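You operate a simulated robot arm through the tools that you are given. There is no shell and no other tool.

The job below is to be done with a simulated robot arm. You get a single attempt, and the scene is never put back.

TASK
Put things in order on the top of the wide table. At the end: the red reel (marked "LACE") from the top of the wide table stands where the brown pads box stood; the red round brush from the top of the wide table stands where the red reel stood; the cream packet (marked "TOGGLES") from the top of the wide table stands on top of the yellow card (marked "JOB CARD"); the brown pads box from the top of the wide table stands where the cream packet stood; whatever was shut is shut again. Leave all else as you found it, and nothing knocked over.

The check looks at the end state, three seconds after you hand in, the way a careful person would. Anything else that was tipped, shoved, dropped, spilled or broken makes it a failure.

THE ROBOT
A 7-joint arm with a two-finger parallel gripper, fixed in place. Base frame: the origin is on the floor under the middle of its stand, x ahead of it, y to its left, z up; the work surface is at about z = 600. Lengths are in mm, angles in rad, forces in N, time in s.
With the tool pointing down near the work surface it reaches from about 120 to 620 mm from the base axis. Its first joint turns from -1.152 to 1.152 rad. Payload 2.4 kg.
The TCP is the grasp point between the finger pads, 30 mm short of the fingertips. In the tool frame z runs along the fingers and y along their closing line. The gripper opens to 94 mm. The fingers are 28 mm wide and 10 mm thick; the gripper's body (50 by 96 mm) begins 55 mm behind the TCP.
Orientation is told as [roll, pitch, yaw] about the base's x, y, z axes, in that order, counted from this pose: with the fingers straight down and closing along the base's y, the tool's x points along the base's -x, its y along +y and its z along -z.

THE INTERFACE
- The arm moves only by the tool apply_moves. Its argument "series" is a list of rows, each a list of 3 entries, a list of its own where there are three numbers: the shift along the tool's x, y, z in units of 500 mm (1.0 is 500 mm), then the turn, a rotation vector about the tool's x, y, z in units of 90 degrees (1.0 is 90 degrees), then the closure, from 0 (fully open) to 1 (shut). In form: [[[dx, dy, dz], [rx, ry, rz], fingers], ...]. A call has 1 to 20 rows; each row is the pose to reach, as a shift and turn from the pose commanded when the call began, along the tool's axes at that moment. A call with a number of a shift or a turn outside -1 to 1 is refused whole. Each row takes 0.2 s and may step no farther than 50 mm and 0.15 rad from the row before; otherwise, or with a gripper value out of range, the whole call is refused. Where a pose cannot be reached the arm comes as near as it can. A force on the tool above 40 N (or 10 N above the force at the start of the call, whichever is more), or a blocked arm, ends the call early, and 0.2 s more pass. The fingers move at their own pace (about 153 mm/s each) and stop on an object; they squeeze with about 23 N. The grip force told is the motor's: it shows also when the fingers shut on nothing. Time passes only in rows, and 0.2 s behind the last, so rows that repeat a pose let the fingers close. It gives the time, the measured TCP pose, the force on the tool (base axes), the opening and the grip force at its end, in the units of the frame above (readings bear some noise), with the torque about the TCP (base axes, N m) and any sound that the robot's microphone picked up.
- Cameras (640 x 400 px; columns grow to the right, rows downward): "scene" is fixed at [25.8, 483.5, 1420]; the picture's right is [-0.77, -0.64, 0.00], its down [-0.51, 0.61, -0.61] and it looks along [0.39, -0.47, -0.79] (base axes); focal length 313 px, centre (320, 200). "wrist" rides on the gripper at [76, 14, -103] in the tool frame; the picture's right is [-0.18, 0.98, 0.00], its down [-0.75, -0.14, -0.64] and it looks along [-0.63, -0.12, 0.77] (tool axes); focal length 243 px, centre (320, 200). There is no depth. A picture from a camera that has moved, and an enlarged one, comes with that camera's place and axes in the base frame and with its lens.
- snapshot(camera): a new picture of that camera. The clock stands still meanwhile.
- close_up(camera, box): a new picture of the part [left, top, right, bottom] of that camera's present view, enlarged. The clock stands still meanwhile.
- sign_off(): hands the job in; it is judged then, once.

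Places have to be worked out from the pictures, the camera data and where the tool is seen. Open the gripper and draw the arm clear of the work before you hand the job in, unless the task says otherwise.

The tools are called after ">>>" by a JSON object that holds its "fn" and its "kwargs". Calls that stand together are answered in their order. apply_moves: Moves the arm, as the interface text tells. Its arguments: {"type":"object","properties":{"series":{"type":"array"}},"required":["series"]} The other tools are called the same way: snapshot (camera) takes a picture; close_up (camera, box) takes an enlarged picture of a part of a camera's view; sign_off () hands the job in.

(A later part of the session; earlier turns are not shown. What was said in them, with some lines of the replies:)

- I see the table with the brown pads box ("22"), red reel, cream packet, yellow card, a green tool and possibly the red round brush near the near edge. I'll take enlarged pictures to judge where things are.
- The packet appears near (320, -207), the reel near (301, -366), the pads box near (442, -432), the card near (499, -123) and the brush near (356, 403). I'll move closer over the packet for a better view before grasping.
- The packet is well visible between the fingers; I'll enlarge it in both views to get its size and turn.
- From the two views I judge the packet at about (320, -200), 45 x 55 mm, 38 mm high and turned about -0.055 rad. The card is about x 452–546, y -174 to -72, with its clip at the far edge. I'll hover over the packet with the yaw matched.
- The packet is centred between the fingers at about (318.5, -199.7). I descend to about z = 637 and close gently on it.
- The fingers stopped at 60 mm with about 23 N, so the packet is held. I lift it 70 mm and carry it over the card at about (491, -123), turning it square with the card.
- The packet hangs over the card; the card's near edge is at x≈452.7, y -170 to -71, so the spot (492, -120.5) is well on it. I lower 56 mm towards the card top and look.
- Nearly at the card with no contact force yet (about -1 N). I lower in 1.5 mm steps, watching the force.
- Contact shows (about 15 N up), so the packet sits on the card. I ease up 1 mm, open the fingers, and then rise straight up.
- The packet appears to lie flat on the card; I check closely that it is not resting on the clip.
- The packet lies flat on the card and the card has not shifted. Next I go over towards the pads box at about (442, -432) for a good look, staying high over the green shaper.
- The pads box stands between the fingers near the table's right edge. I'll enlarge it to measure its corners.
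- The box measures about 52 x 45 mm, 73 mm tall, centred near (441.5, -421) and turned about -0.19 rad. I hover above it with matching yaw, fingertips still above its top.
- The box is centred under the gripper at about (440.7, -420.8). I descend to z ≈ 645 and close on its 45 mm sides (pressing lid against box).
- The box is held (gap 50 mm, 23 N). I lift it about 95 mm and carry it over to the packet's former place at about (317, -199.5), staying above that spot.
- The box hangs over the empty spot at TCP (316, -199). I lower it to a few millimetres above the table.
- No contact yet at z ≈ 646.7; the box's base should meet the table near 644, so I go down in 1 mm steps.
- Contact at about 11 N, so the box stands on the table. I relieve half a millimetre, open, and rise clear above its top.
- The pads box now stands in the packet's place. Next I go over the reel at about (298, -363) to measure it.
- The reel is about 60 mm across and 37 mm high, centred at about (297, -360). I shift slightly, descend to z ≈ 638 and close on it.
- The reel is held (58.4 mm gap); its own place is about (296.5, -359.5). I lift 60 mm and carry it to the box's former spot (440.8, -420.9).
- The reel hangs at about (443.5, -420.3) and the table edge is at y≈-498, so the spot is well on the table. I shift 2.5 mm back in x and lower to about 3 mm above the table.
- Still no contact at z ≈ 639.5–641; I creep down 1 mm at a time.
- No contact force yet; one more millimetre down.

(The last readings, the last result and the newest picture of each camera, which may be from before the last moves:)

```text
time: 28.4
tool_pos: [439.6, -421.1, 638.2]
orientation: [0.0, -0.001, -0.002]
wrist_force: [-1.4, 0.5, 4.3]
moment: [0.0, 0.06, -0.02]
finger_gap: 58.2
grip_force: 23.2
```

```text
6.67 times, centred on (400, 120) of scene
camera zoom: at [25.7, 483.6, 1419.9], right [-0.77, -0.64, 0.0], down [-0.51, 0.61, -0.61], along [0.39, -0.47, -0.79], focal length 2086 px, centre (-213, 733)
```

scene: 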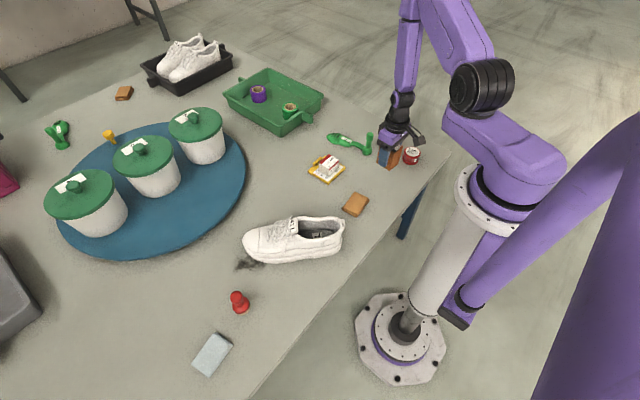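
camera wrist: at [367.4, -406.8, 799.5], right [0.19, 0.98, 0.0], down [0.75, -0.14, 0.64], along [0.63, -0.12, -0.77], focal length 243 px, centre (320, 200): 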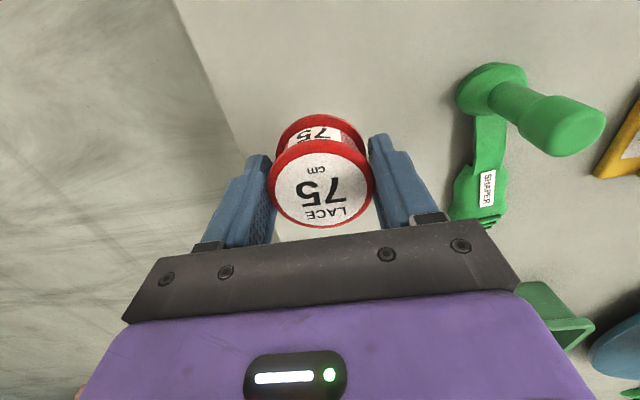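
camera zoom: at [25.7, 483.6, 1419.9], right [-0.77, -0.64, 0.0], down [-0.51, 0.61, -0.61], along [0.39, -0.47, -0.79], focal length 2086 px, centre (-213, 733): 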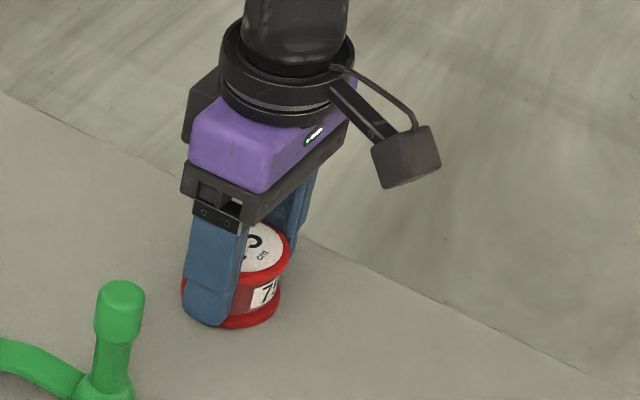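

A light 4 N contact: the reel stands on the table. I open the fingers and rise straight up.

>>> {"fn": "apply_moves", "kwargs": {"series": [[[0, 0, 0], [0, 0, 0], 0.5], [[0, 0, 0], [0, 0, 0], 0.3], [[0, 0, 0], [0, 0, 0], 0.0], [[0, 0, 0], [0, 0, 0], 0.0], [[0, 0, -0.04], [0, 0, 0], 0.0], [[0, 0, -0.1], [0, 0, 0], 0.0], [[0, 0, -0.18], [0, 0, 0], 0.0], [[0, 0, -0.22], [0, 0, 0], 0.0], [[0, 0, -0.22], [0, 0, 0], 0.0]]}}

>>> {"fn": "snapshot", "kwargs": {"camera": "wrist"}}

>>> {"fn": "snapshot", "kwargs": {"camera": "scene"}}

>>> {"fn": "close_up", "kwargs": {"camera": "wrist", "box": [250, 55, 390, 175]}}

```text
time: 30.4
tool_pos: [439.3, -422.2, 746.7]
orientation: [0.0, -0.001, -0.002]
wrist_force: [0.1, -0.5, 0.5]
moment: [-0.04, -0.01, -0.01]
finger_gap: 93.9
grip_force: 0.1
```

```text
taken
camera wrist: at [362.9, -407.5, 851.0], right [0.19, 0.98, 0.0], down [0.75, -0.14, 0.64], along [0.63, -0.12, -0.77], focal length 243 px, centre (320, 200)
```

wrist: 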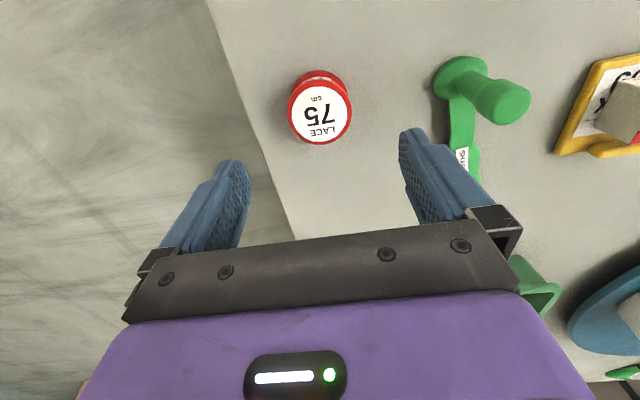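

```text
taken
```

scene: 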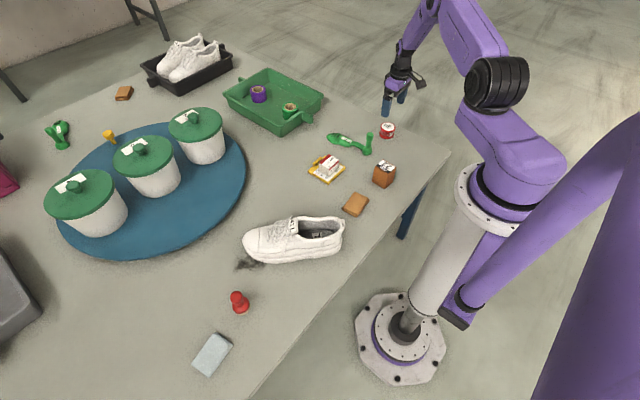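

```text
3.33 times, centred on (320, 115) of wrist
camera zoom: at [362.9, -407.5, 851.0], right [0.19, 0.98, 0.0], down [0.75, -0.14, 0.64], along [0.63, -0.12, -0.77], focal length 809 px, centre (320, 483)
```

zoom: 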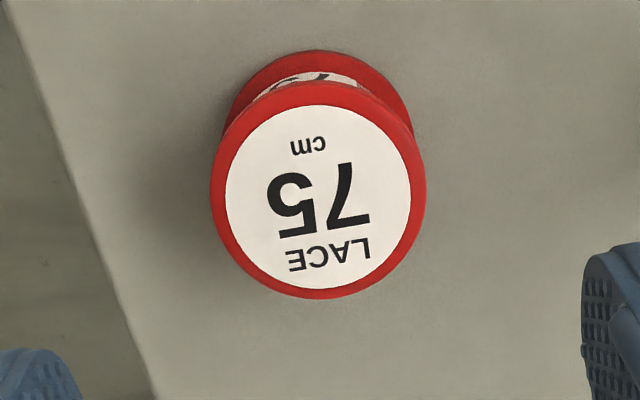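

The reel stands at about (439, -422), in the box's former place. Now I raise the arm to about z = 847 and travel in two stages towards the red brush at about (356, 403), well above shoe and pots.

>>> {"fn": "apply_moves", "kwargs": {"series": [[[0, 0, -0.09], [0, 0, 0], 0], [[0.011, 0, -0.18], [0, 0, 0], 0], [[0.022, 0.08, -0.2], [0, 0, 0], 0], [[0.033, 0.168, -0.2], [0, 0, 0], 0], [[0.044, 0.256, -0.2], [0, 0, 0], 0], [[0.055, 0.344, -0.2], [0, 0, 0], 0], [[0.066, 0.432, -0.2], [0, 0, 0], 0], [[0.077, 0.52, -0.2], [0, 0, 0], 0], [[0.088, 0.608, -0.2], [0, 0, 0], 0], [[0.094, 0.696, -0.2], [0, 0, 0], 0], [[0.1, 0.784, -0.2], [0, 0, 0], 0]]}}

>>> {"fn": "snapshot", "kwargs": {"camera": "wrist"}}

>>> {"fn": "snapshot", "kwargs": {"camera": "scene"}}

```text
time: 32.8
tool_pos: [389.0, -29.1, 849.4]
orientation: [0.0, 0.001, -0.001]
wrist_force: [0.1, 0.4, -0.9]
moment: [-0.03, -0.02, -0.01]
finger_gap: 93.9
grip_force: 0.1
```

```text
taken
camera wrist: at [312.8, -14.9, 952.0], right [0.19, 0.98, 0.0], down [0.75, -0.14, 0.64], along [0.63, -0.12, -0.77], focal length 243 px, centre (320, 200)
```

wrist: 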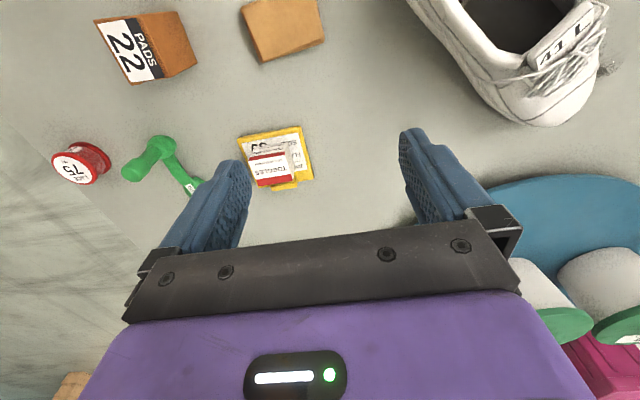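

```text
taken
```

scene: 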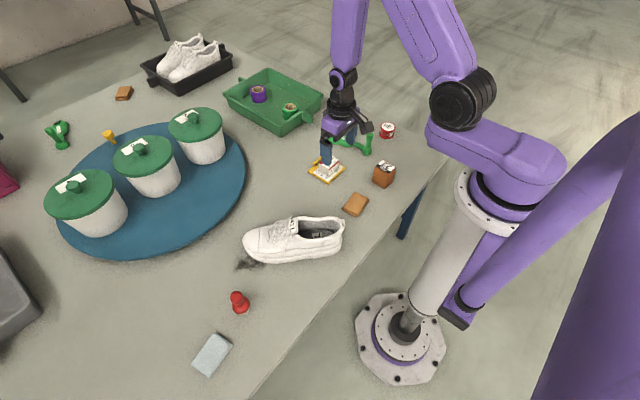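

Everything on the right looks in order. I continue to the left over the brush.

>>> {"fn": "apply_moves", "kwargs": {"series": [[[0.0088, 0.0848, 0], [0, 0, 0], 0], [[0.0176, 0.1696, 0], [0, 0, 0], 0], [[0.0264, 0.2544, 0], [0, 0, 0], 0], [[0.0352, 0.3392, 0], [0, 0, 0], 0], [[0.044, 0.424, 0], [0, 0, 0], 0], [[0.0528, 0.5088, 0], [0, 0, 0], 0], [[0.0616, 0.5936, 0], [0, 0, 0], 0], [[0.0704, 0.6784, 0], [0, 0, 0], 0], [[0.0792, 0.7632, 0], [0, 0, 0], 0], [[0.088, 0.848, 0], [0, 0, 0], 0], [[0.088, 0.848, 0.08], [0, 0, 0], 0], [[0.088, 0.848, 0.16], [0, 0, 0], 0], [[0.088, 0.848, 0.16], [0, 0, 0], 0]]}}

>>> {"fn": "snapshot", "kwargs": {"camera": "wrist"}}

>>> {"fn": "snapshot", "kwargs": {"camera": "scene"}}

```text
time: 35.6
tool_pos: [346.6, 394.3, 767.0]
orientation: [0.001, -0.001, -0.001]
wrist_force: [-0.1, -0.2, 0.9]
moment: [0.04, 0.01, -0.03]
finger_gap: 94.0
grip_force: 0.1
```

```text
taken
camera wrist: at [270.5, 408.3, 870.5], right [0.19, 0.98, 0.0], down [0.75, -0.14, 0.64], along [0.63, -0.12, -0.77], focal length 243 px, centre (320, 200)
```

wrist: 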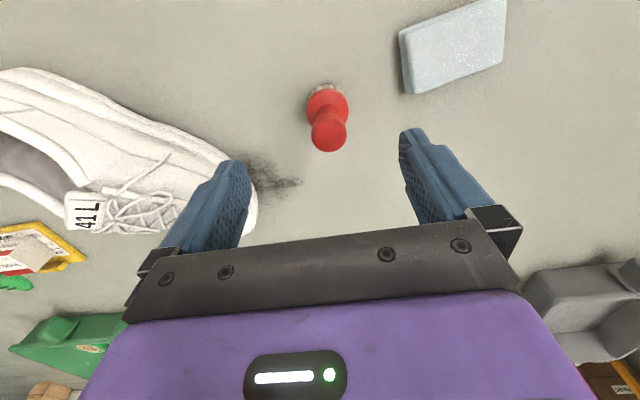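

```text
taken
```

scene: 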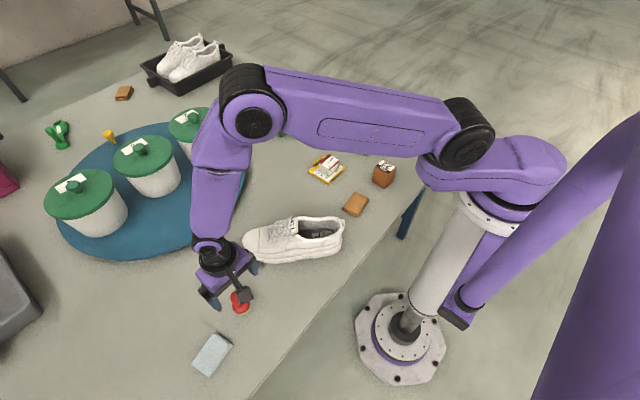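

The brush is upright between the fingers; the shoe toe and the grey block are clear of it. I'll enlarge it to measure.

>>> {"fn": "close_up", "kwargs": {"camera": "wrist", "box": [270, 60, 390, 170]}}

>>> {"fn": "close_up", "kwargs": {"camera": "scene", "box": [190, 240, 290, 330]}}

```text
3.64 times, centred on (330, 115) of wrist
camera zoom: at [270.5, 408.3, 870.5], right [0.19, 0.98, 0.0], down [0.75, -0.14, 0.64], along [0.63, -0.12, -0.77], focal length 882 px, centre (284, 509)
```

zoom: 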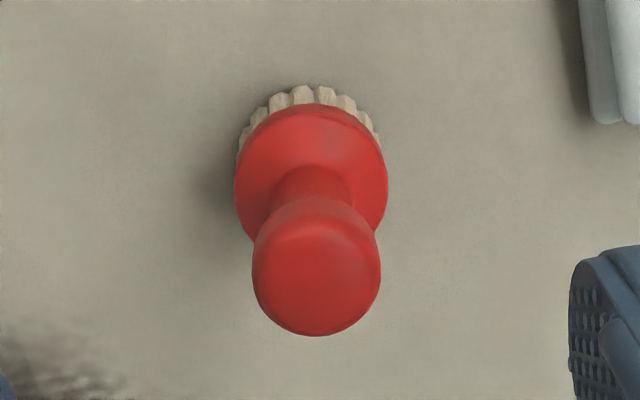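

```text
4.44 times, centred on (240, 285) of scene
camera zoom: at [25.7, 483.5, 1420.0], right [-0.77, -0.64, 0.0], down [-0.51, 0.61, -0.61], along [0.39, -0.47, -0.79], focal length 1391 px, centre (676, -178)
```

zoom: 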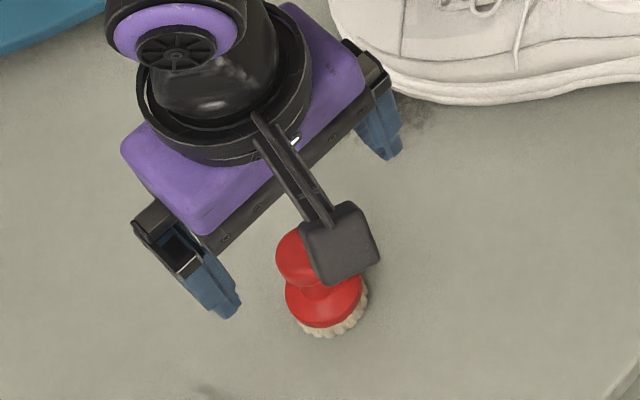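

The brush has a disc about 44 mm wide near z 620 and a knob about 30 mm wide near z 675. I'll step aside (up and 75 mm to the right) so the scene camera can show its exact height profile before choosing the grasp height.

>>> {"fn": "apply_moves", "kwargs": {"series": [[[0, 0, -0.09], [0, 0, 0], 0], [[0, -0.075, -0.12], [0, 0, 0], 0], [[0, -0.15, -0.12], [0, 0, 0], 0], [[0, -0.15, -0.12], [0, 0, 0], 0]]}}

>>> {"fn": "close_up", "kwargs": {"camera": "scene", "box": [215, 275, 265, 320]}}

>>> {"fn": "snapshot", "kwargs": {"camera": "wrist"}}

```text
time: 36.6
tool_pos: [349.6, 317.4, 827.1]
orientation: [0.0, -0.001, -0.001]
wrist_force: [-0.4, 0.0, -0.6]
moment: [-0.03, 0.0, 0.03]
finger_gap: 94.3
grip_force: 0.2
```

```text
8.89 times, centred on (240, 298) of scene
camera zoom: at [25.8, 483.5, 1420.0], right [-0.77, -0.64, 0.0], down [-0.51, 0.61, -0.61], along [0.39, -0.47, -0.79], focal length 2782 px, centre (1031, -667)
```

zoom: 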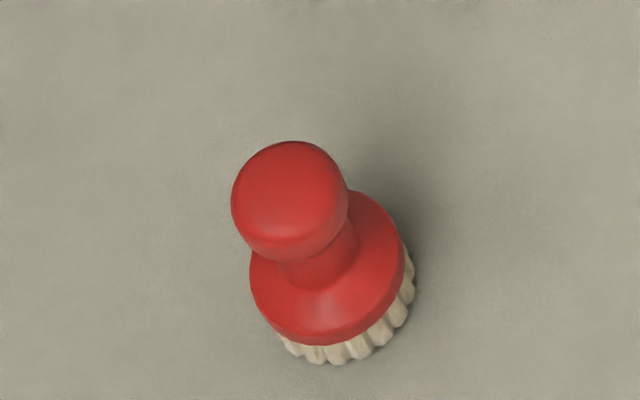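

```text
taken
camera wrist: at [273.0, 331.3, 929.6], right [0.18, 0.98, 0.0], down [0.75, -0.14, 0.64], along [0.63, -0.12, -0.77], focal length 243 px, centre (320, 200)
```

wrist: 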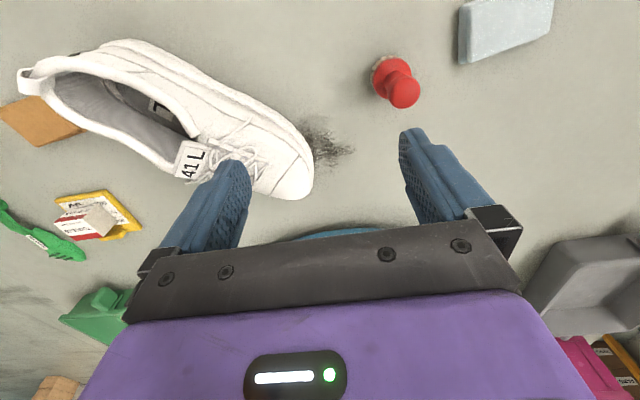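

The brush is about 690 mm tall at its top, with its disc around z 618–632, so a disc grip at TCP z ≈ 647 leaves room under the palm. I move back over it, centring on about (359, 399.7) with the tips just above the knob.

>>> {"fn": "apply_moves", "kwargs": {"series": [[[-0.009, 0.08, 0.0], [0, 0, 0], 0], [[-0.0188, 0.1646, 0.0], [0, 0, 0], 0], [[-0.0188, 0.1646, 0.08], [0, 0, 0], 0], [[-0.0188, 0.1646, 0.16], [0, 0, 0], 0], [[-0.0188, 0.1646, 0.176], [0, 0, 0], 0], [[-0.0188, 0.1646, 0.176], [0, 0, 0], 0]]}}

>>> {"fn": "snapshot", "kwargs": {"camera": "wrist"}}

>>> {"fn": "close_up", "kwargs": {"camera": "wrist", "box": [250, 40, 400, 170]}}

>>> {"fn": "close_up", "kwargs": {"camera": "scene", "box": [190, 240, 290, 330]}}

```text
time: 38.0
tool_pos: [357.4, 402.8, 740.4]
orientation: [-0.002, -0.001, -0.002]
wrist_force: [0.6, -0.1, -0.6]
moment: [0.01, -0.02, 0.03]
finger_gap: 93.6
grip_force: 0.1
```

```text
taken
camera wrist: at [280.1, 416.6, 842.5], right [0.19, 0.98, 0.0], down [0.75, -0.14, 0.64], along [0.63, -0.12, -0.77], focal length 243 px, centre (320, 200)
```

wrist: 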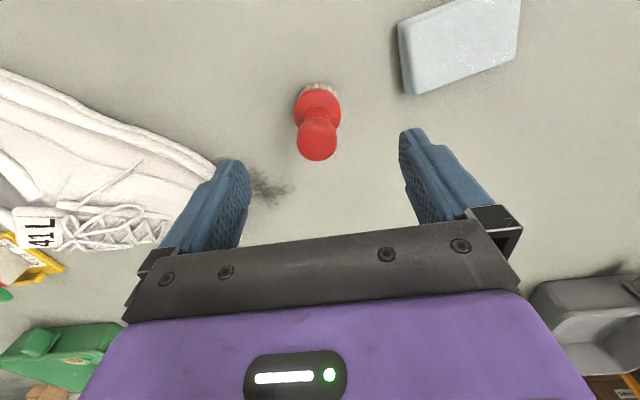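

```text
3.08 times, centred on (325, 105) of wrist
camera zoom: at [280.1, 416.6, 842.5], right [0.19, 0.98, 0.0], down [0.75, -0.14, 0.64], along [0.63, -0.12, -0.77], focal length 746 px, centre (305, 492)
```

zoom: 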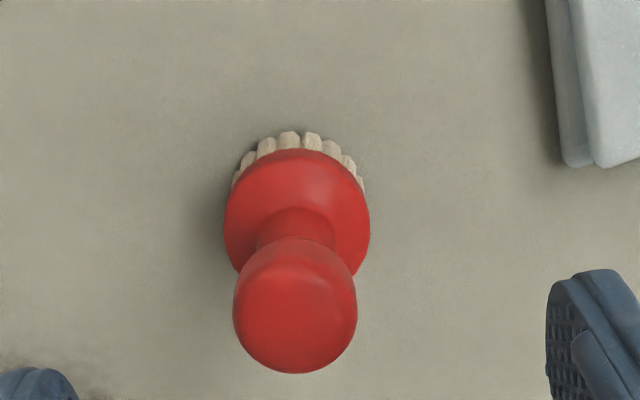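

```text
4.44 times, centred on (240, 285) of scene
camera zoom: at [25.8, 483.5, 1420.0], right [-0.77, -0.64, 0.0], down [-0.51, 0.61, -0.61], along [0.39, -0.47, -0.79], focal length 1391 px, centre (676, -178)
```

zoom: 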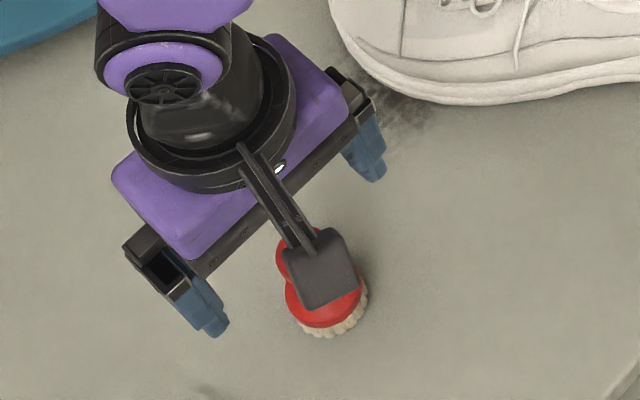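

The brush's centre reads (359, 399.6); I correct by a few millimetres and descend to z ≈ 647 with open fingers.

>>> {"fn": "apply_moves", "kwargs": {"series": [[[-0.005, -0.006, 0.02], [0, 0, 0], 0], [[-0.005, -0.006, 0.08], [0, 0, 0], 0], [[-0.005, -0.006, 0.14], [0, 0, 0], 0], [[-0.005, -0.006, 0.175], [0, 0, 0], 0], [[-0.005, -0.006, 0.186], [0, 0, 0], 0], [[-0.005, -0.006, 0.186], [0, 0, 0], 0]]}}

>>> {"fn": "snapshot", "kwargs": {"camera": "wrist"}}

>>> {"fn": "close_up", "kwargs": {"camera": "scene", "box": [190, 240, 290, 330]}}

```text
time: 39.4
tool_pos: [357.6, 398.6, 646.3]
orientation: [0.001, 0.0, -0.002]
wrist_force: [-0.7, 0.6, -0.9]
moment: [0.02, 0.0, -0.02]
finger_gap: 94.0
grip_force: 0.1
```

```text
taken
camera wrist: at [281.0, 412.2, 749.1], right [0.19, 0.98, 0.0], down [0.75, -0.14, 0.64], along [0.63, -0.12, -0.77], focal length 243 px, centre (320, 200)
```

wrist: 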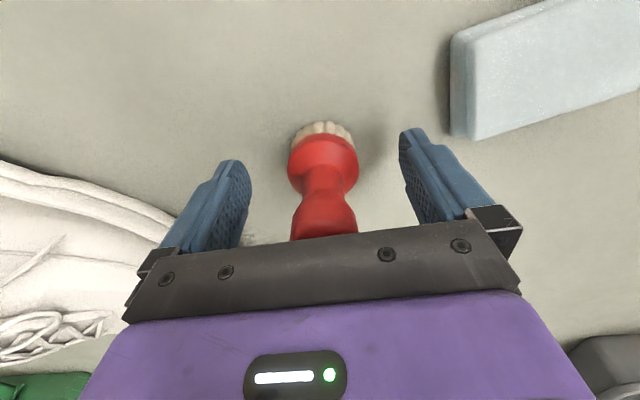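

```text
4.44 times, centred on (240, 285) of scene
camera zoom: at [25.8, 483.5, 1420.0], right [-0.77, -0.64, 0.0], down [-0.51, 0.61, -0.61], along [0.39, -0.47, -0.79], focal length 1391 px, centre (676, -178)
```

zoom: 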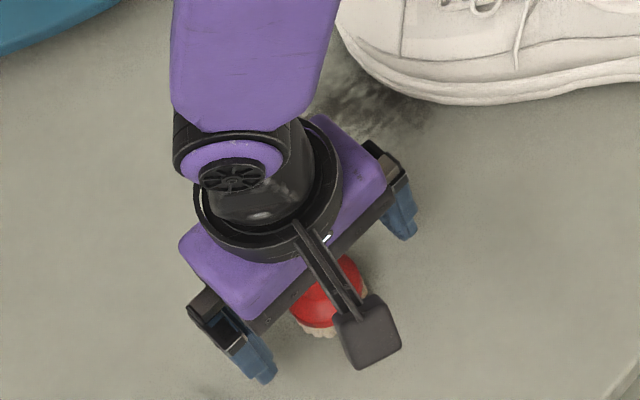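

The brush is centred between the fingers with no contact force. I close on the disc.

>>> {"fn": "apply_moves", "kwargs": {"series": [[[0, 0, 0], [0, 0, 0], 0.3], [[0, 0, 0], [0, 0, 0], 0.5], [[0, 0, 0], [0, 0, 0], 0.7], [[0, 0, 0], [0, 0, 0], 0.7]]}}

>>> {"fn": "snapshot", "kwargs": {"camera": "wrist"}}

```text
time: 40.4
tool_pos: [357.8, 399.1, 647.3]
orientation: [0.001, 0.0, -0.002]
wrist_force: [-0.2, 0.8, 0.6]
moment: [0.01, -0.04, 0.05]
finger_gap: 41.6
grip_force: 23.2
```

```text
taken
camera wrist: at [281.0, 412.2, 749.3], right [0.19, 0.98, 0.0], down [0.75, -0.14, 0.64], along [0.63, -0.12, -0.77], focal length 243 px, centre (320, 200)
```

wrist: 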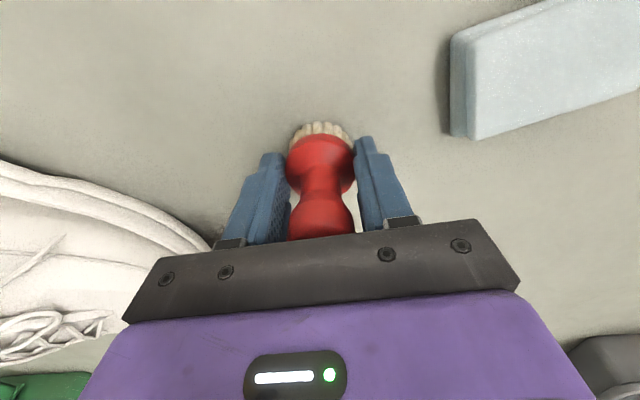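

Held at 41.6 mm with 23 N. I lift gently 40 mm first and check that the brush comes along upright.

>>> {"fn": "apply_moves", "kwargs": {"series": [[[0, 0, -0.01], [0, 0, 0], 0.7], [[0, 0, -0.03], [0, 0, 0], 0.7], [[0, 0, -0.06], [0, 0, 0], 0.7], [[0, 0, -0.08], [0, 0, 0], 0.7], [[0, 0, -0.08], [0, 0, 0], 0.7]]}}

>>> {"fn": "snapshot", "kwargs": {"camera": "wrist"}}

>>> {"fn": "close_up", "kwargs": {"camera": "scene", "box": [190, 240, 290, 330]}}

```text
time: 41.6
tool_pos: [358.7, 398.4, 685.9]
orientation: [0.001, 0.001, -0.002]
wrist_force: [-0.2, -0.1, -0.9]
moment: [0.01, 0.02, -0.02]
finger_gap: 41.4
grip_force: 23.1
```

```text
taken
camera wrist: at [282.2, 411.2, 789.4], right [0.19, 0.98, 0.0], down [0.75, -0.14, 0.64], along [0.63, -0.12, -0.77], focal length 243 px, centre (320, 200)
```

wrist: 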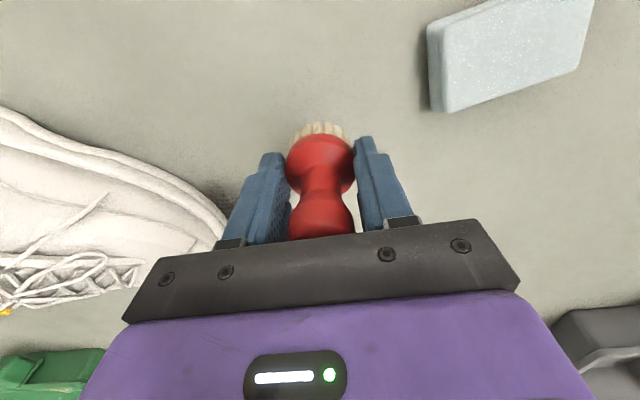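

```text
4.44 times, centred on (240, 285) of scene
camera zoom: at [25.8, 483.5, 1420.0], right [-0.77, -0.64, 0.0], down [-0.51, 0.61, -0.61], along [0.39, -0.47, -0.79], focal length 1391 px, centre (676, -178)
```

zoom: 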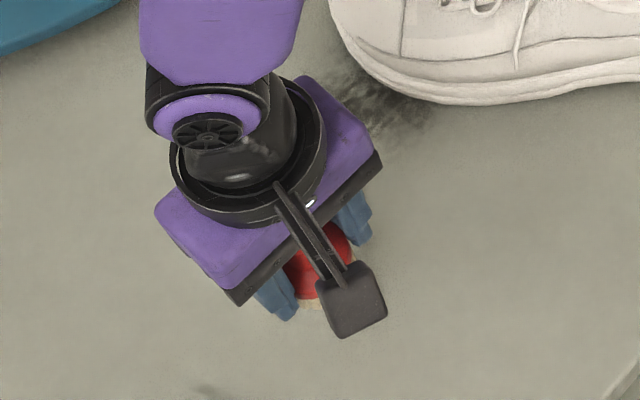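

The brush hangs upright and firm. I lift to about z = 850 and travel back to the right in two stages.

>>> {"fn": "apply_moves", "kwargs": {"series": [[[0, 0, -0.08], [0, 0, 0], 0.7], [[0, 0, -0.16], [0, 0, 0], 0.7], [[0, 0, -0.24], [0, 0, 0], 0.7], [[0, 0, -0.33], [0, 0, 0], 0.7], [[0.006, -0.06, -0.33], [0, 0, 0], 0.7], [[0.012, -0.14, -0.33], [0, 0, 0], 0.7], [[0.018, -0.22, -0.33], [0, 0, 0], 0.7], [[0.024, -0.3, -0.33], [0, 0, 0], 0.7], [[0.03, -0.38, -0.33], [0, 0, 0], 0.7], [[0.036, -0.46, -0.33], [0, 0, 0], 0.7], [[0.042, -0.54, -0.33], [0, 0, 0], 0.7], [[0.048, -0.62, -0.33], [0, 0, 0], 0.7], [[0.054, -0.7, -0.33], [0, 0, 0], 0.7], [[0.06, -0.76, -0.33], [0, 0, 0], 0.7], [[0.06, -0.8, -0.33], [0, 0, 0], 0.7], [[0.06, -0.8, -0.33], [0, 0, 0], 0.7]]}}

>>> {"fn": "snapshot", "kwargs": {"camera": "wrist"}}

>>> {"fn": "snapshot", "kwargs": {"camera": "scene"}}

```text
time: 45.0
tool_pos: [327.9, -3.2, 850.2]
orientation: [0.0, 0.0, 0.0]
wrist_force: [-0.4, 0.4, -1.0]
moment: [-0.01, 0.01, -0.01]
finger_gap: 41.5
grip_force: 22.6
```

```text
taken
camera wrist: at [250.8, 10.6, 953.1], right [0.19, 0.98, 0.0], down [0.75, -0.14, 0.64], along [0.63, -0.12, -0.77], focal length 243 px, centre (320, 200)
```

wrist: 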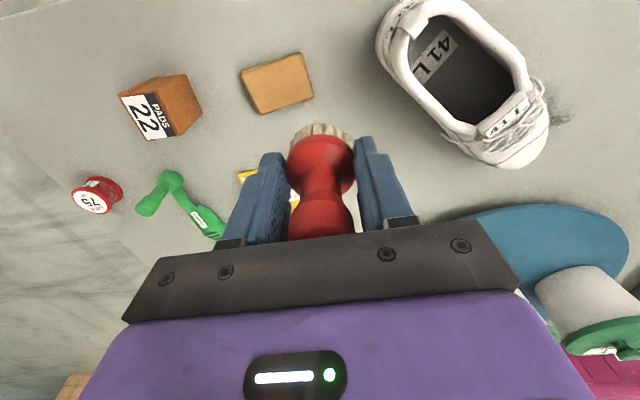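

```text
taken
```

scene: 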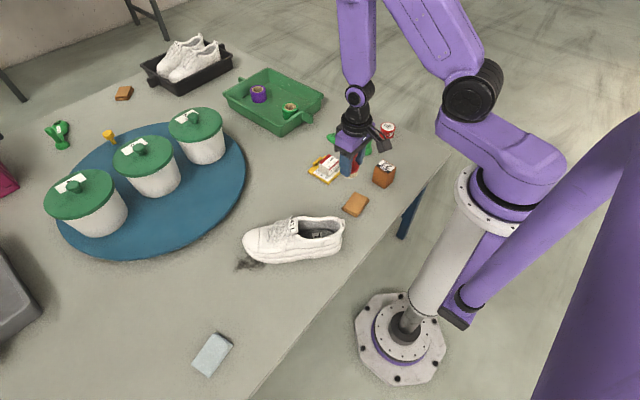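

The brush is still upright. I continue to above the reel's former place (296, -359.5) and descend to about z = 710.

>>> {"fn": "apply_moves", "kwargs": {"series": [[[0.007, -0.079, 0], [0, 0, 0], 0.7], [[0.014, -0.158, 0], [0, 0, 0], 0.7], [[0.021, -0.237, 0], [0, 0, 0], 0.7], [[0.028, -0.316, 0], [0, 0, 0], 0.7], [[0.035, -0.395, 0], [0, 0, 0], 0.7], [[0.042, -0.475, 0], [0, 0, 0], 0.7], [[0.049, -0.554, 0], [0, 0, 0], 0.7], [[0.056, -0.633, 0], [0, 0, 0], 0.7], [[0.063, -0.712, 0], [0, 0, 0], 0.7], [[0.063, -0.712, 0.08], [0, 0, 0], 0.7], [[0.063, -0.712, 0.16], [0, 0, 0], 0.7], [[0.063, -0.712, 0.24], [0, 0, 0], 0.7], [[0.063, -0.712, 0.28], [0, 0, 0], 0.7], [[0.063, -0.712, 0.28], [0, 0, 0], 0.7]]}}

>>> {"fn": "snapshot", "kwargs": {"camera": "wrist"}}

>>> {"fn": "close_up", "kwargs": {"camera": "scene", "box": [340, 90, 460, 190]}}

```text
time: 48.0
tool_pos: [295.4, -358.6, 712.3]
orientation: [0.001, 0.0, -0.001]
wrist_force: [0.5, 0.6, -1.0]
moment: [0.03, -0.02, -0.03]
finger_gap: 41.6
grip_force: 23.2
```

```text
taken
camera wrist: at [219.6, -344.4, 814.4], right [0.19, 0.98, 0.0], down [0.75, -0.14, 0.64], along [0.63, -0.12, -0.77], focal length 243 px, centre (320, 200)
```

wrist: 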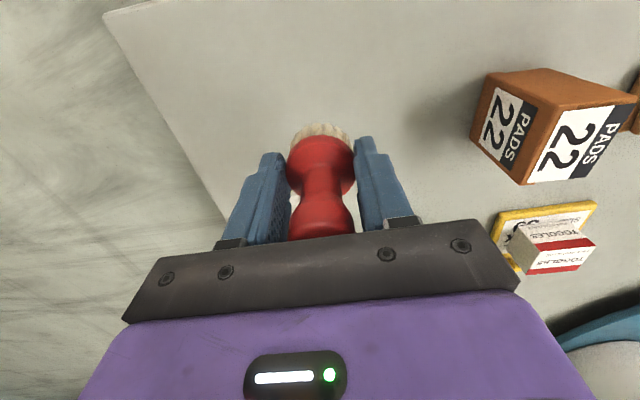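

```text
4.00 times, centred on (400, 140) of scene
camera zoom: at [25.8, 483.5, 1420.0], right [-0.77, -0.64, 0.0], down [-0.51, 0.61, -0.61], along [0.39, -0.47, -0.79], focal length 1252 px, centre (0, 440)
```

zoom: 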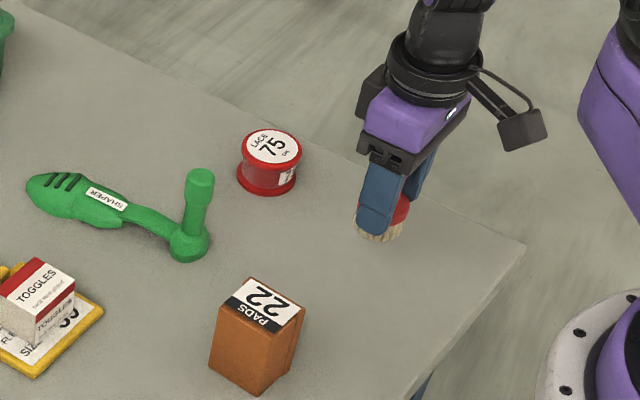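

The brush is over the spot at about (296, -358.5). I lower it to about 3 mm above the table.

>>> {"fn": "apply_moves", "kwargs": {"series": [[[0, -0.002, 0.06], [0, 0, 0], 0.7], [[0, -0.002, 0.11], [0, 0, 0], 0.7], [[0, -0.002, 0.122], [0, 0, 0], 0.7], [[0, -0.002, 0.122], [0, 0, 0], 0.7]]}}

```text
time: 49.0
tool_pos: [295.9, -358.4, 651.0]
orientation: [0.0, 0.001, -0.002]
wrist_force: [-0.7, -0.4, -0.4]
moment: [0.0, -0.02, 0.0]
finger_gap: 41.6
grip_force: 23.4
```

No contact at z ≈ 651; I go down another 2 mm in small steps.

>>> {"fn": "apply_moves", "kwargs": {"series": [[[0, 0, 0.002], [0, 0, 0], 0.7], [[0, 0, 0.004], [0, 0, 0], 0.7], [[0, 0, 0.005], [0, 0, 0], 0.7], [[0, 0, 0.005], [0, 0, 0], 0.7]]}}

```text
time: 50.0
tool_pos: [294.8, -358.7, 648.0]
orientation: [0.0, -0.002, -0.001]
wrist_force: [-0.7, 0.0, -0.4]
moment: [0.01, -0.01, -0.02]
finger_gap: 41.6
grip_force: 22.7
```

>>> {"fn": "apply_moves", "kwargs": {"series": [[[0, 0, 0.002], [0, 0, 0], 0.7], [[0, 0, 0.002], [0, 0, 0], 0.7]]}}

```text
time: 50.6
tool_pos: [296.0, -358.3, 647.2]
orientation: [0.001, -0.001, -0.002]
wrist_force: [-0.1, 0.1, -0.9]
moment: [0.03, 0.01, 0.0]
finger_gap: 41.8
grip_force: 23.1
```

Still no contact at about 647; another small step down.

>>> {"fn": "apply_moves", "kwargs": {"series": [[[0, 0, 0.002], [0, 0, 0], 0.7], [[0, 0, 0.002], [0, 0, 0], 0.7]]}}

```text
time: 51.2
tool_pos: [295.3, -357.8, 646.7]
orientation: [0.0, -0.001, -0.002]
wrist_force: [-1.2, 1.9, 12.6]
moment: [0.11, 0.02, 0.02]
finger_gap: 41.6
grip_force: 23.3
```

Contact at about 12 N: the bristles are on the table. I relieve half a millimetre, open slowly, and rise straight up clear of the knob.

>>> {"fn": "apply_moves", "kwargs": {"series": [[[0, 0, -0.001], [0, 0, 0], 0.7], [[0, 0, -0.001], [0, 0, 0], 0.5], [[0, 0, -0.001], [0, 0, 0], 0.3], [[0, 0, -0.001], [0, 0, 0], 0.0], [[0, 0, -0.001], [0, 0, 0], 0.0], [[0, 0, -0.04], [0, 0, 0], 0.0], [[0, 0, -0.1], [0, 0, 0], 0.0], [[0, 0, -0.18], [0, 0, 0], 0.0], [[0, 0, -0.24], [0, 0, 0], 0.0], [[0, 0, -0.24], [0, 0, 0], 0.0]]}}

>>> {"fn": "snapshot", "kwargs": {"camera": "wrist"}}

>>> {"fn": "close_up", "kwargs": {"camera": "scene", "box": [340, 90, 460, 190]}}

```text
time: 53.4
tool_pos: [296.1, -358.9, 766.7]
orientation: [0.002, 0.0, -0.002]
wrist_force: [0.3, -0.1, -0.4]
moment: [-0.04, 0.02, 0.0]
finger_gap: 93.5
grip_force: 0.1
```

```text
taken
camera wrist: at [219.2, -345.2, 871.2], right [0.19, 0.98, 0.0], down [0.75, -0.14, 0.64], along [0.63, -0.12, -0.77], focal length 243 px, centre (320, 200)
```

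wrist: 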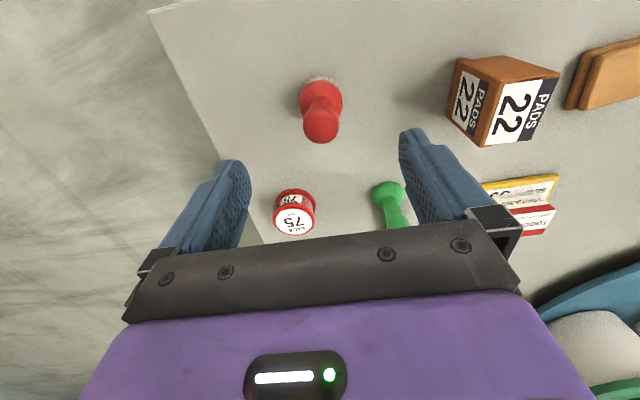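

```text
4.00 times, centred on (400, 140) of scene
camera zoom: at [25.8, 483.5, 1420.0], right [-0.77, -0.64, 0.0], down [-0.51, 0.61, -0.61], along [0.39, -0.47, -0.79], focal length 1252 px, centre (0, 440)
```

zoom: 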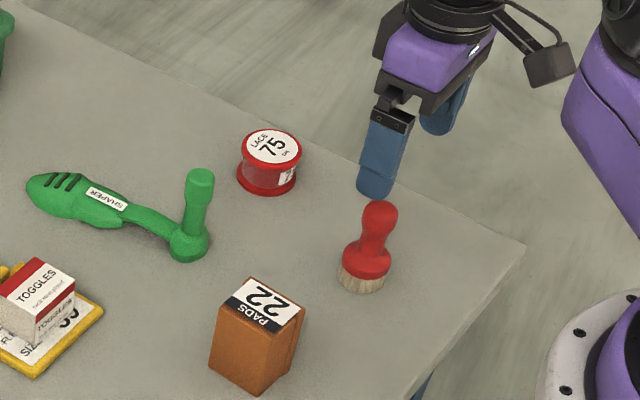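

The brush stands upright in the reel's former place. I raise the arm and withdraw to about its starting pose for a final overall check.

>>> {"fn": "apply_moves", "kwargs": {"series": [[[0, 0, -0.09], [0, 0, 0], 0], [[0, 0, -0.18], [0, 0, 0], 0], [[0, 0.02, -0.26], [0, 0, 0], 0], [[-0.036, 0.09, -0.31], [0, 0, 0], 0], [[-0.072, 0.17, -0.31], [0, 0, 0], 0], [[-0.108, 0.25, -0.31], [0, 0, 0], 0], [[-0.144, 0.33, -0.31], [0, 0, 0], 0], [[-0.18, 0.41, -0.31], [0, 0, 0], 0], [[-0.18, 0.428, -0.31], [0, 0, 0], 0], [[-0.18, 0.428, -0.31], [0, 0, 0], 0]]}}

>>> {"fn": "snapshot", "kwargs": {"camera": "scene"}}

>>> {"fn": "snapshot", "kwargs": {"camera": "wrist"}}

>>> {"fn": "close_up", "kwargs": {"camera": "scene", "box": [300, 90, 460, 230]}}

```text
time: 55.6
tool_pos: [387.2, -143.1, 921.1]
orientation: [0.0, 0.0, -0.003]
wrist_force: [0.1, -0.2, 0.0]
moment: [-0.02, 0.0, 0.01]
finger_gap: 93.6
grip_force: 0.1
```

```text
taken
```

scene: 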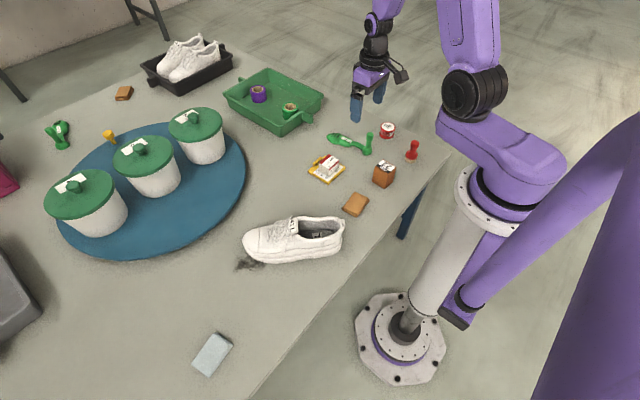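

```text
taken
camera wrist: at [310.4, -130.6, 1024.0], right [0.19, 0.98, 0.0], down [0.75, -0.14, 0.64], along [0.63, -0.12, -0.77], focal length 243 px, centre (320, 200)
```

wrist: 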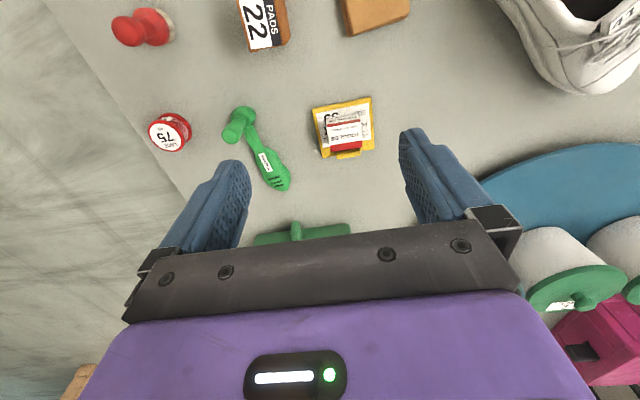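

```text
2.86 times, centred on (380, 160) of scene
camera zoom: at [25.7, 483.5, 1420.0], right [-0.77, -0.64, 0.0], down [-0.51, 0.61, -0.61], along [0.39, -0.47, -0.79], focal length 894 px, centre (149, 314)
```

zoom: 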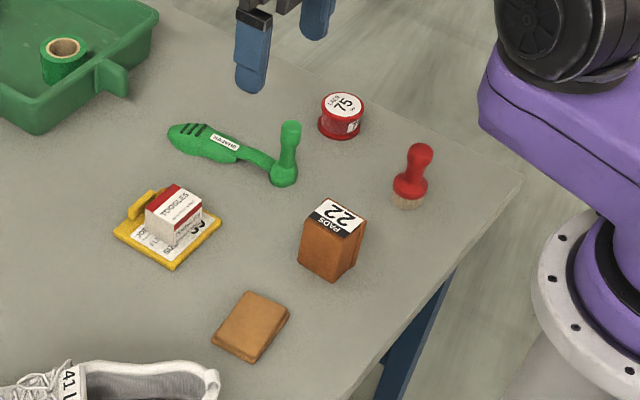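

Final check against the first pictures. The reel stands where the box was, the brush where the reel was, the box where the packet was, and the packet flat on the card. Nothing else has shifted, nothing was opened, and the gripper is open and clear, so I hand in.

>>> {"fn": "sign_off", "kwargs": {}}

```text
The job is handed in.
```

The four moves are done and the job is handed in; I haven't seen the result of the check. The last pictures showed everything upright and where I meant it to be.

| Item | Where it now stands | Position x, y (mm) | Aimed for (mm) |
|---|---|---|---|
| Cream packet ("TOGGLES") | Flat on the yellow job card, clear of the clip | about (492, -121) | on the card |
| Brown pads box | Where the packet stood | about (319, -201) | (318.5, -200) |
| Red reel ("LACE") | Where the pads box stood | about (439, -422) | (441, -421) |
| Red round brush | Where the reel stood | about (296, -358) | (296.5, -359.5) |

The positions are my estimates from the pictures and tool readings, good to a few millimetres.

I did not open anything, so there was nothing to shut again. In the final pictures the card, shaper, shoe, pots, trays and loose blocks look unmoved. The gripper was open and the arm back near its starting pose when I handed in.
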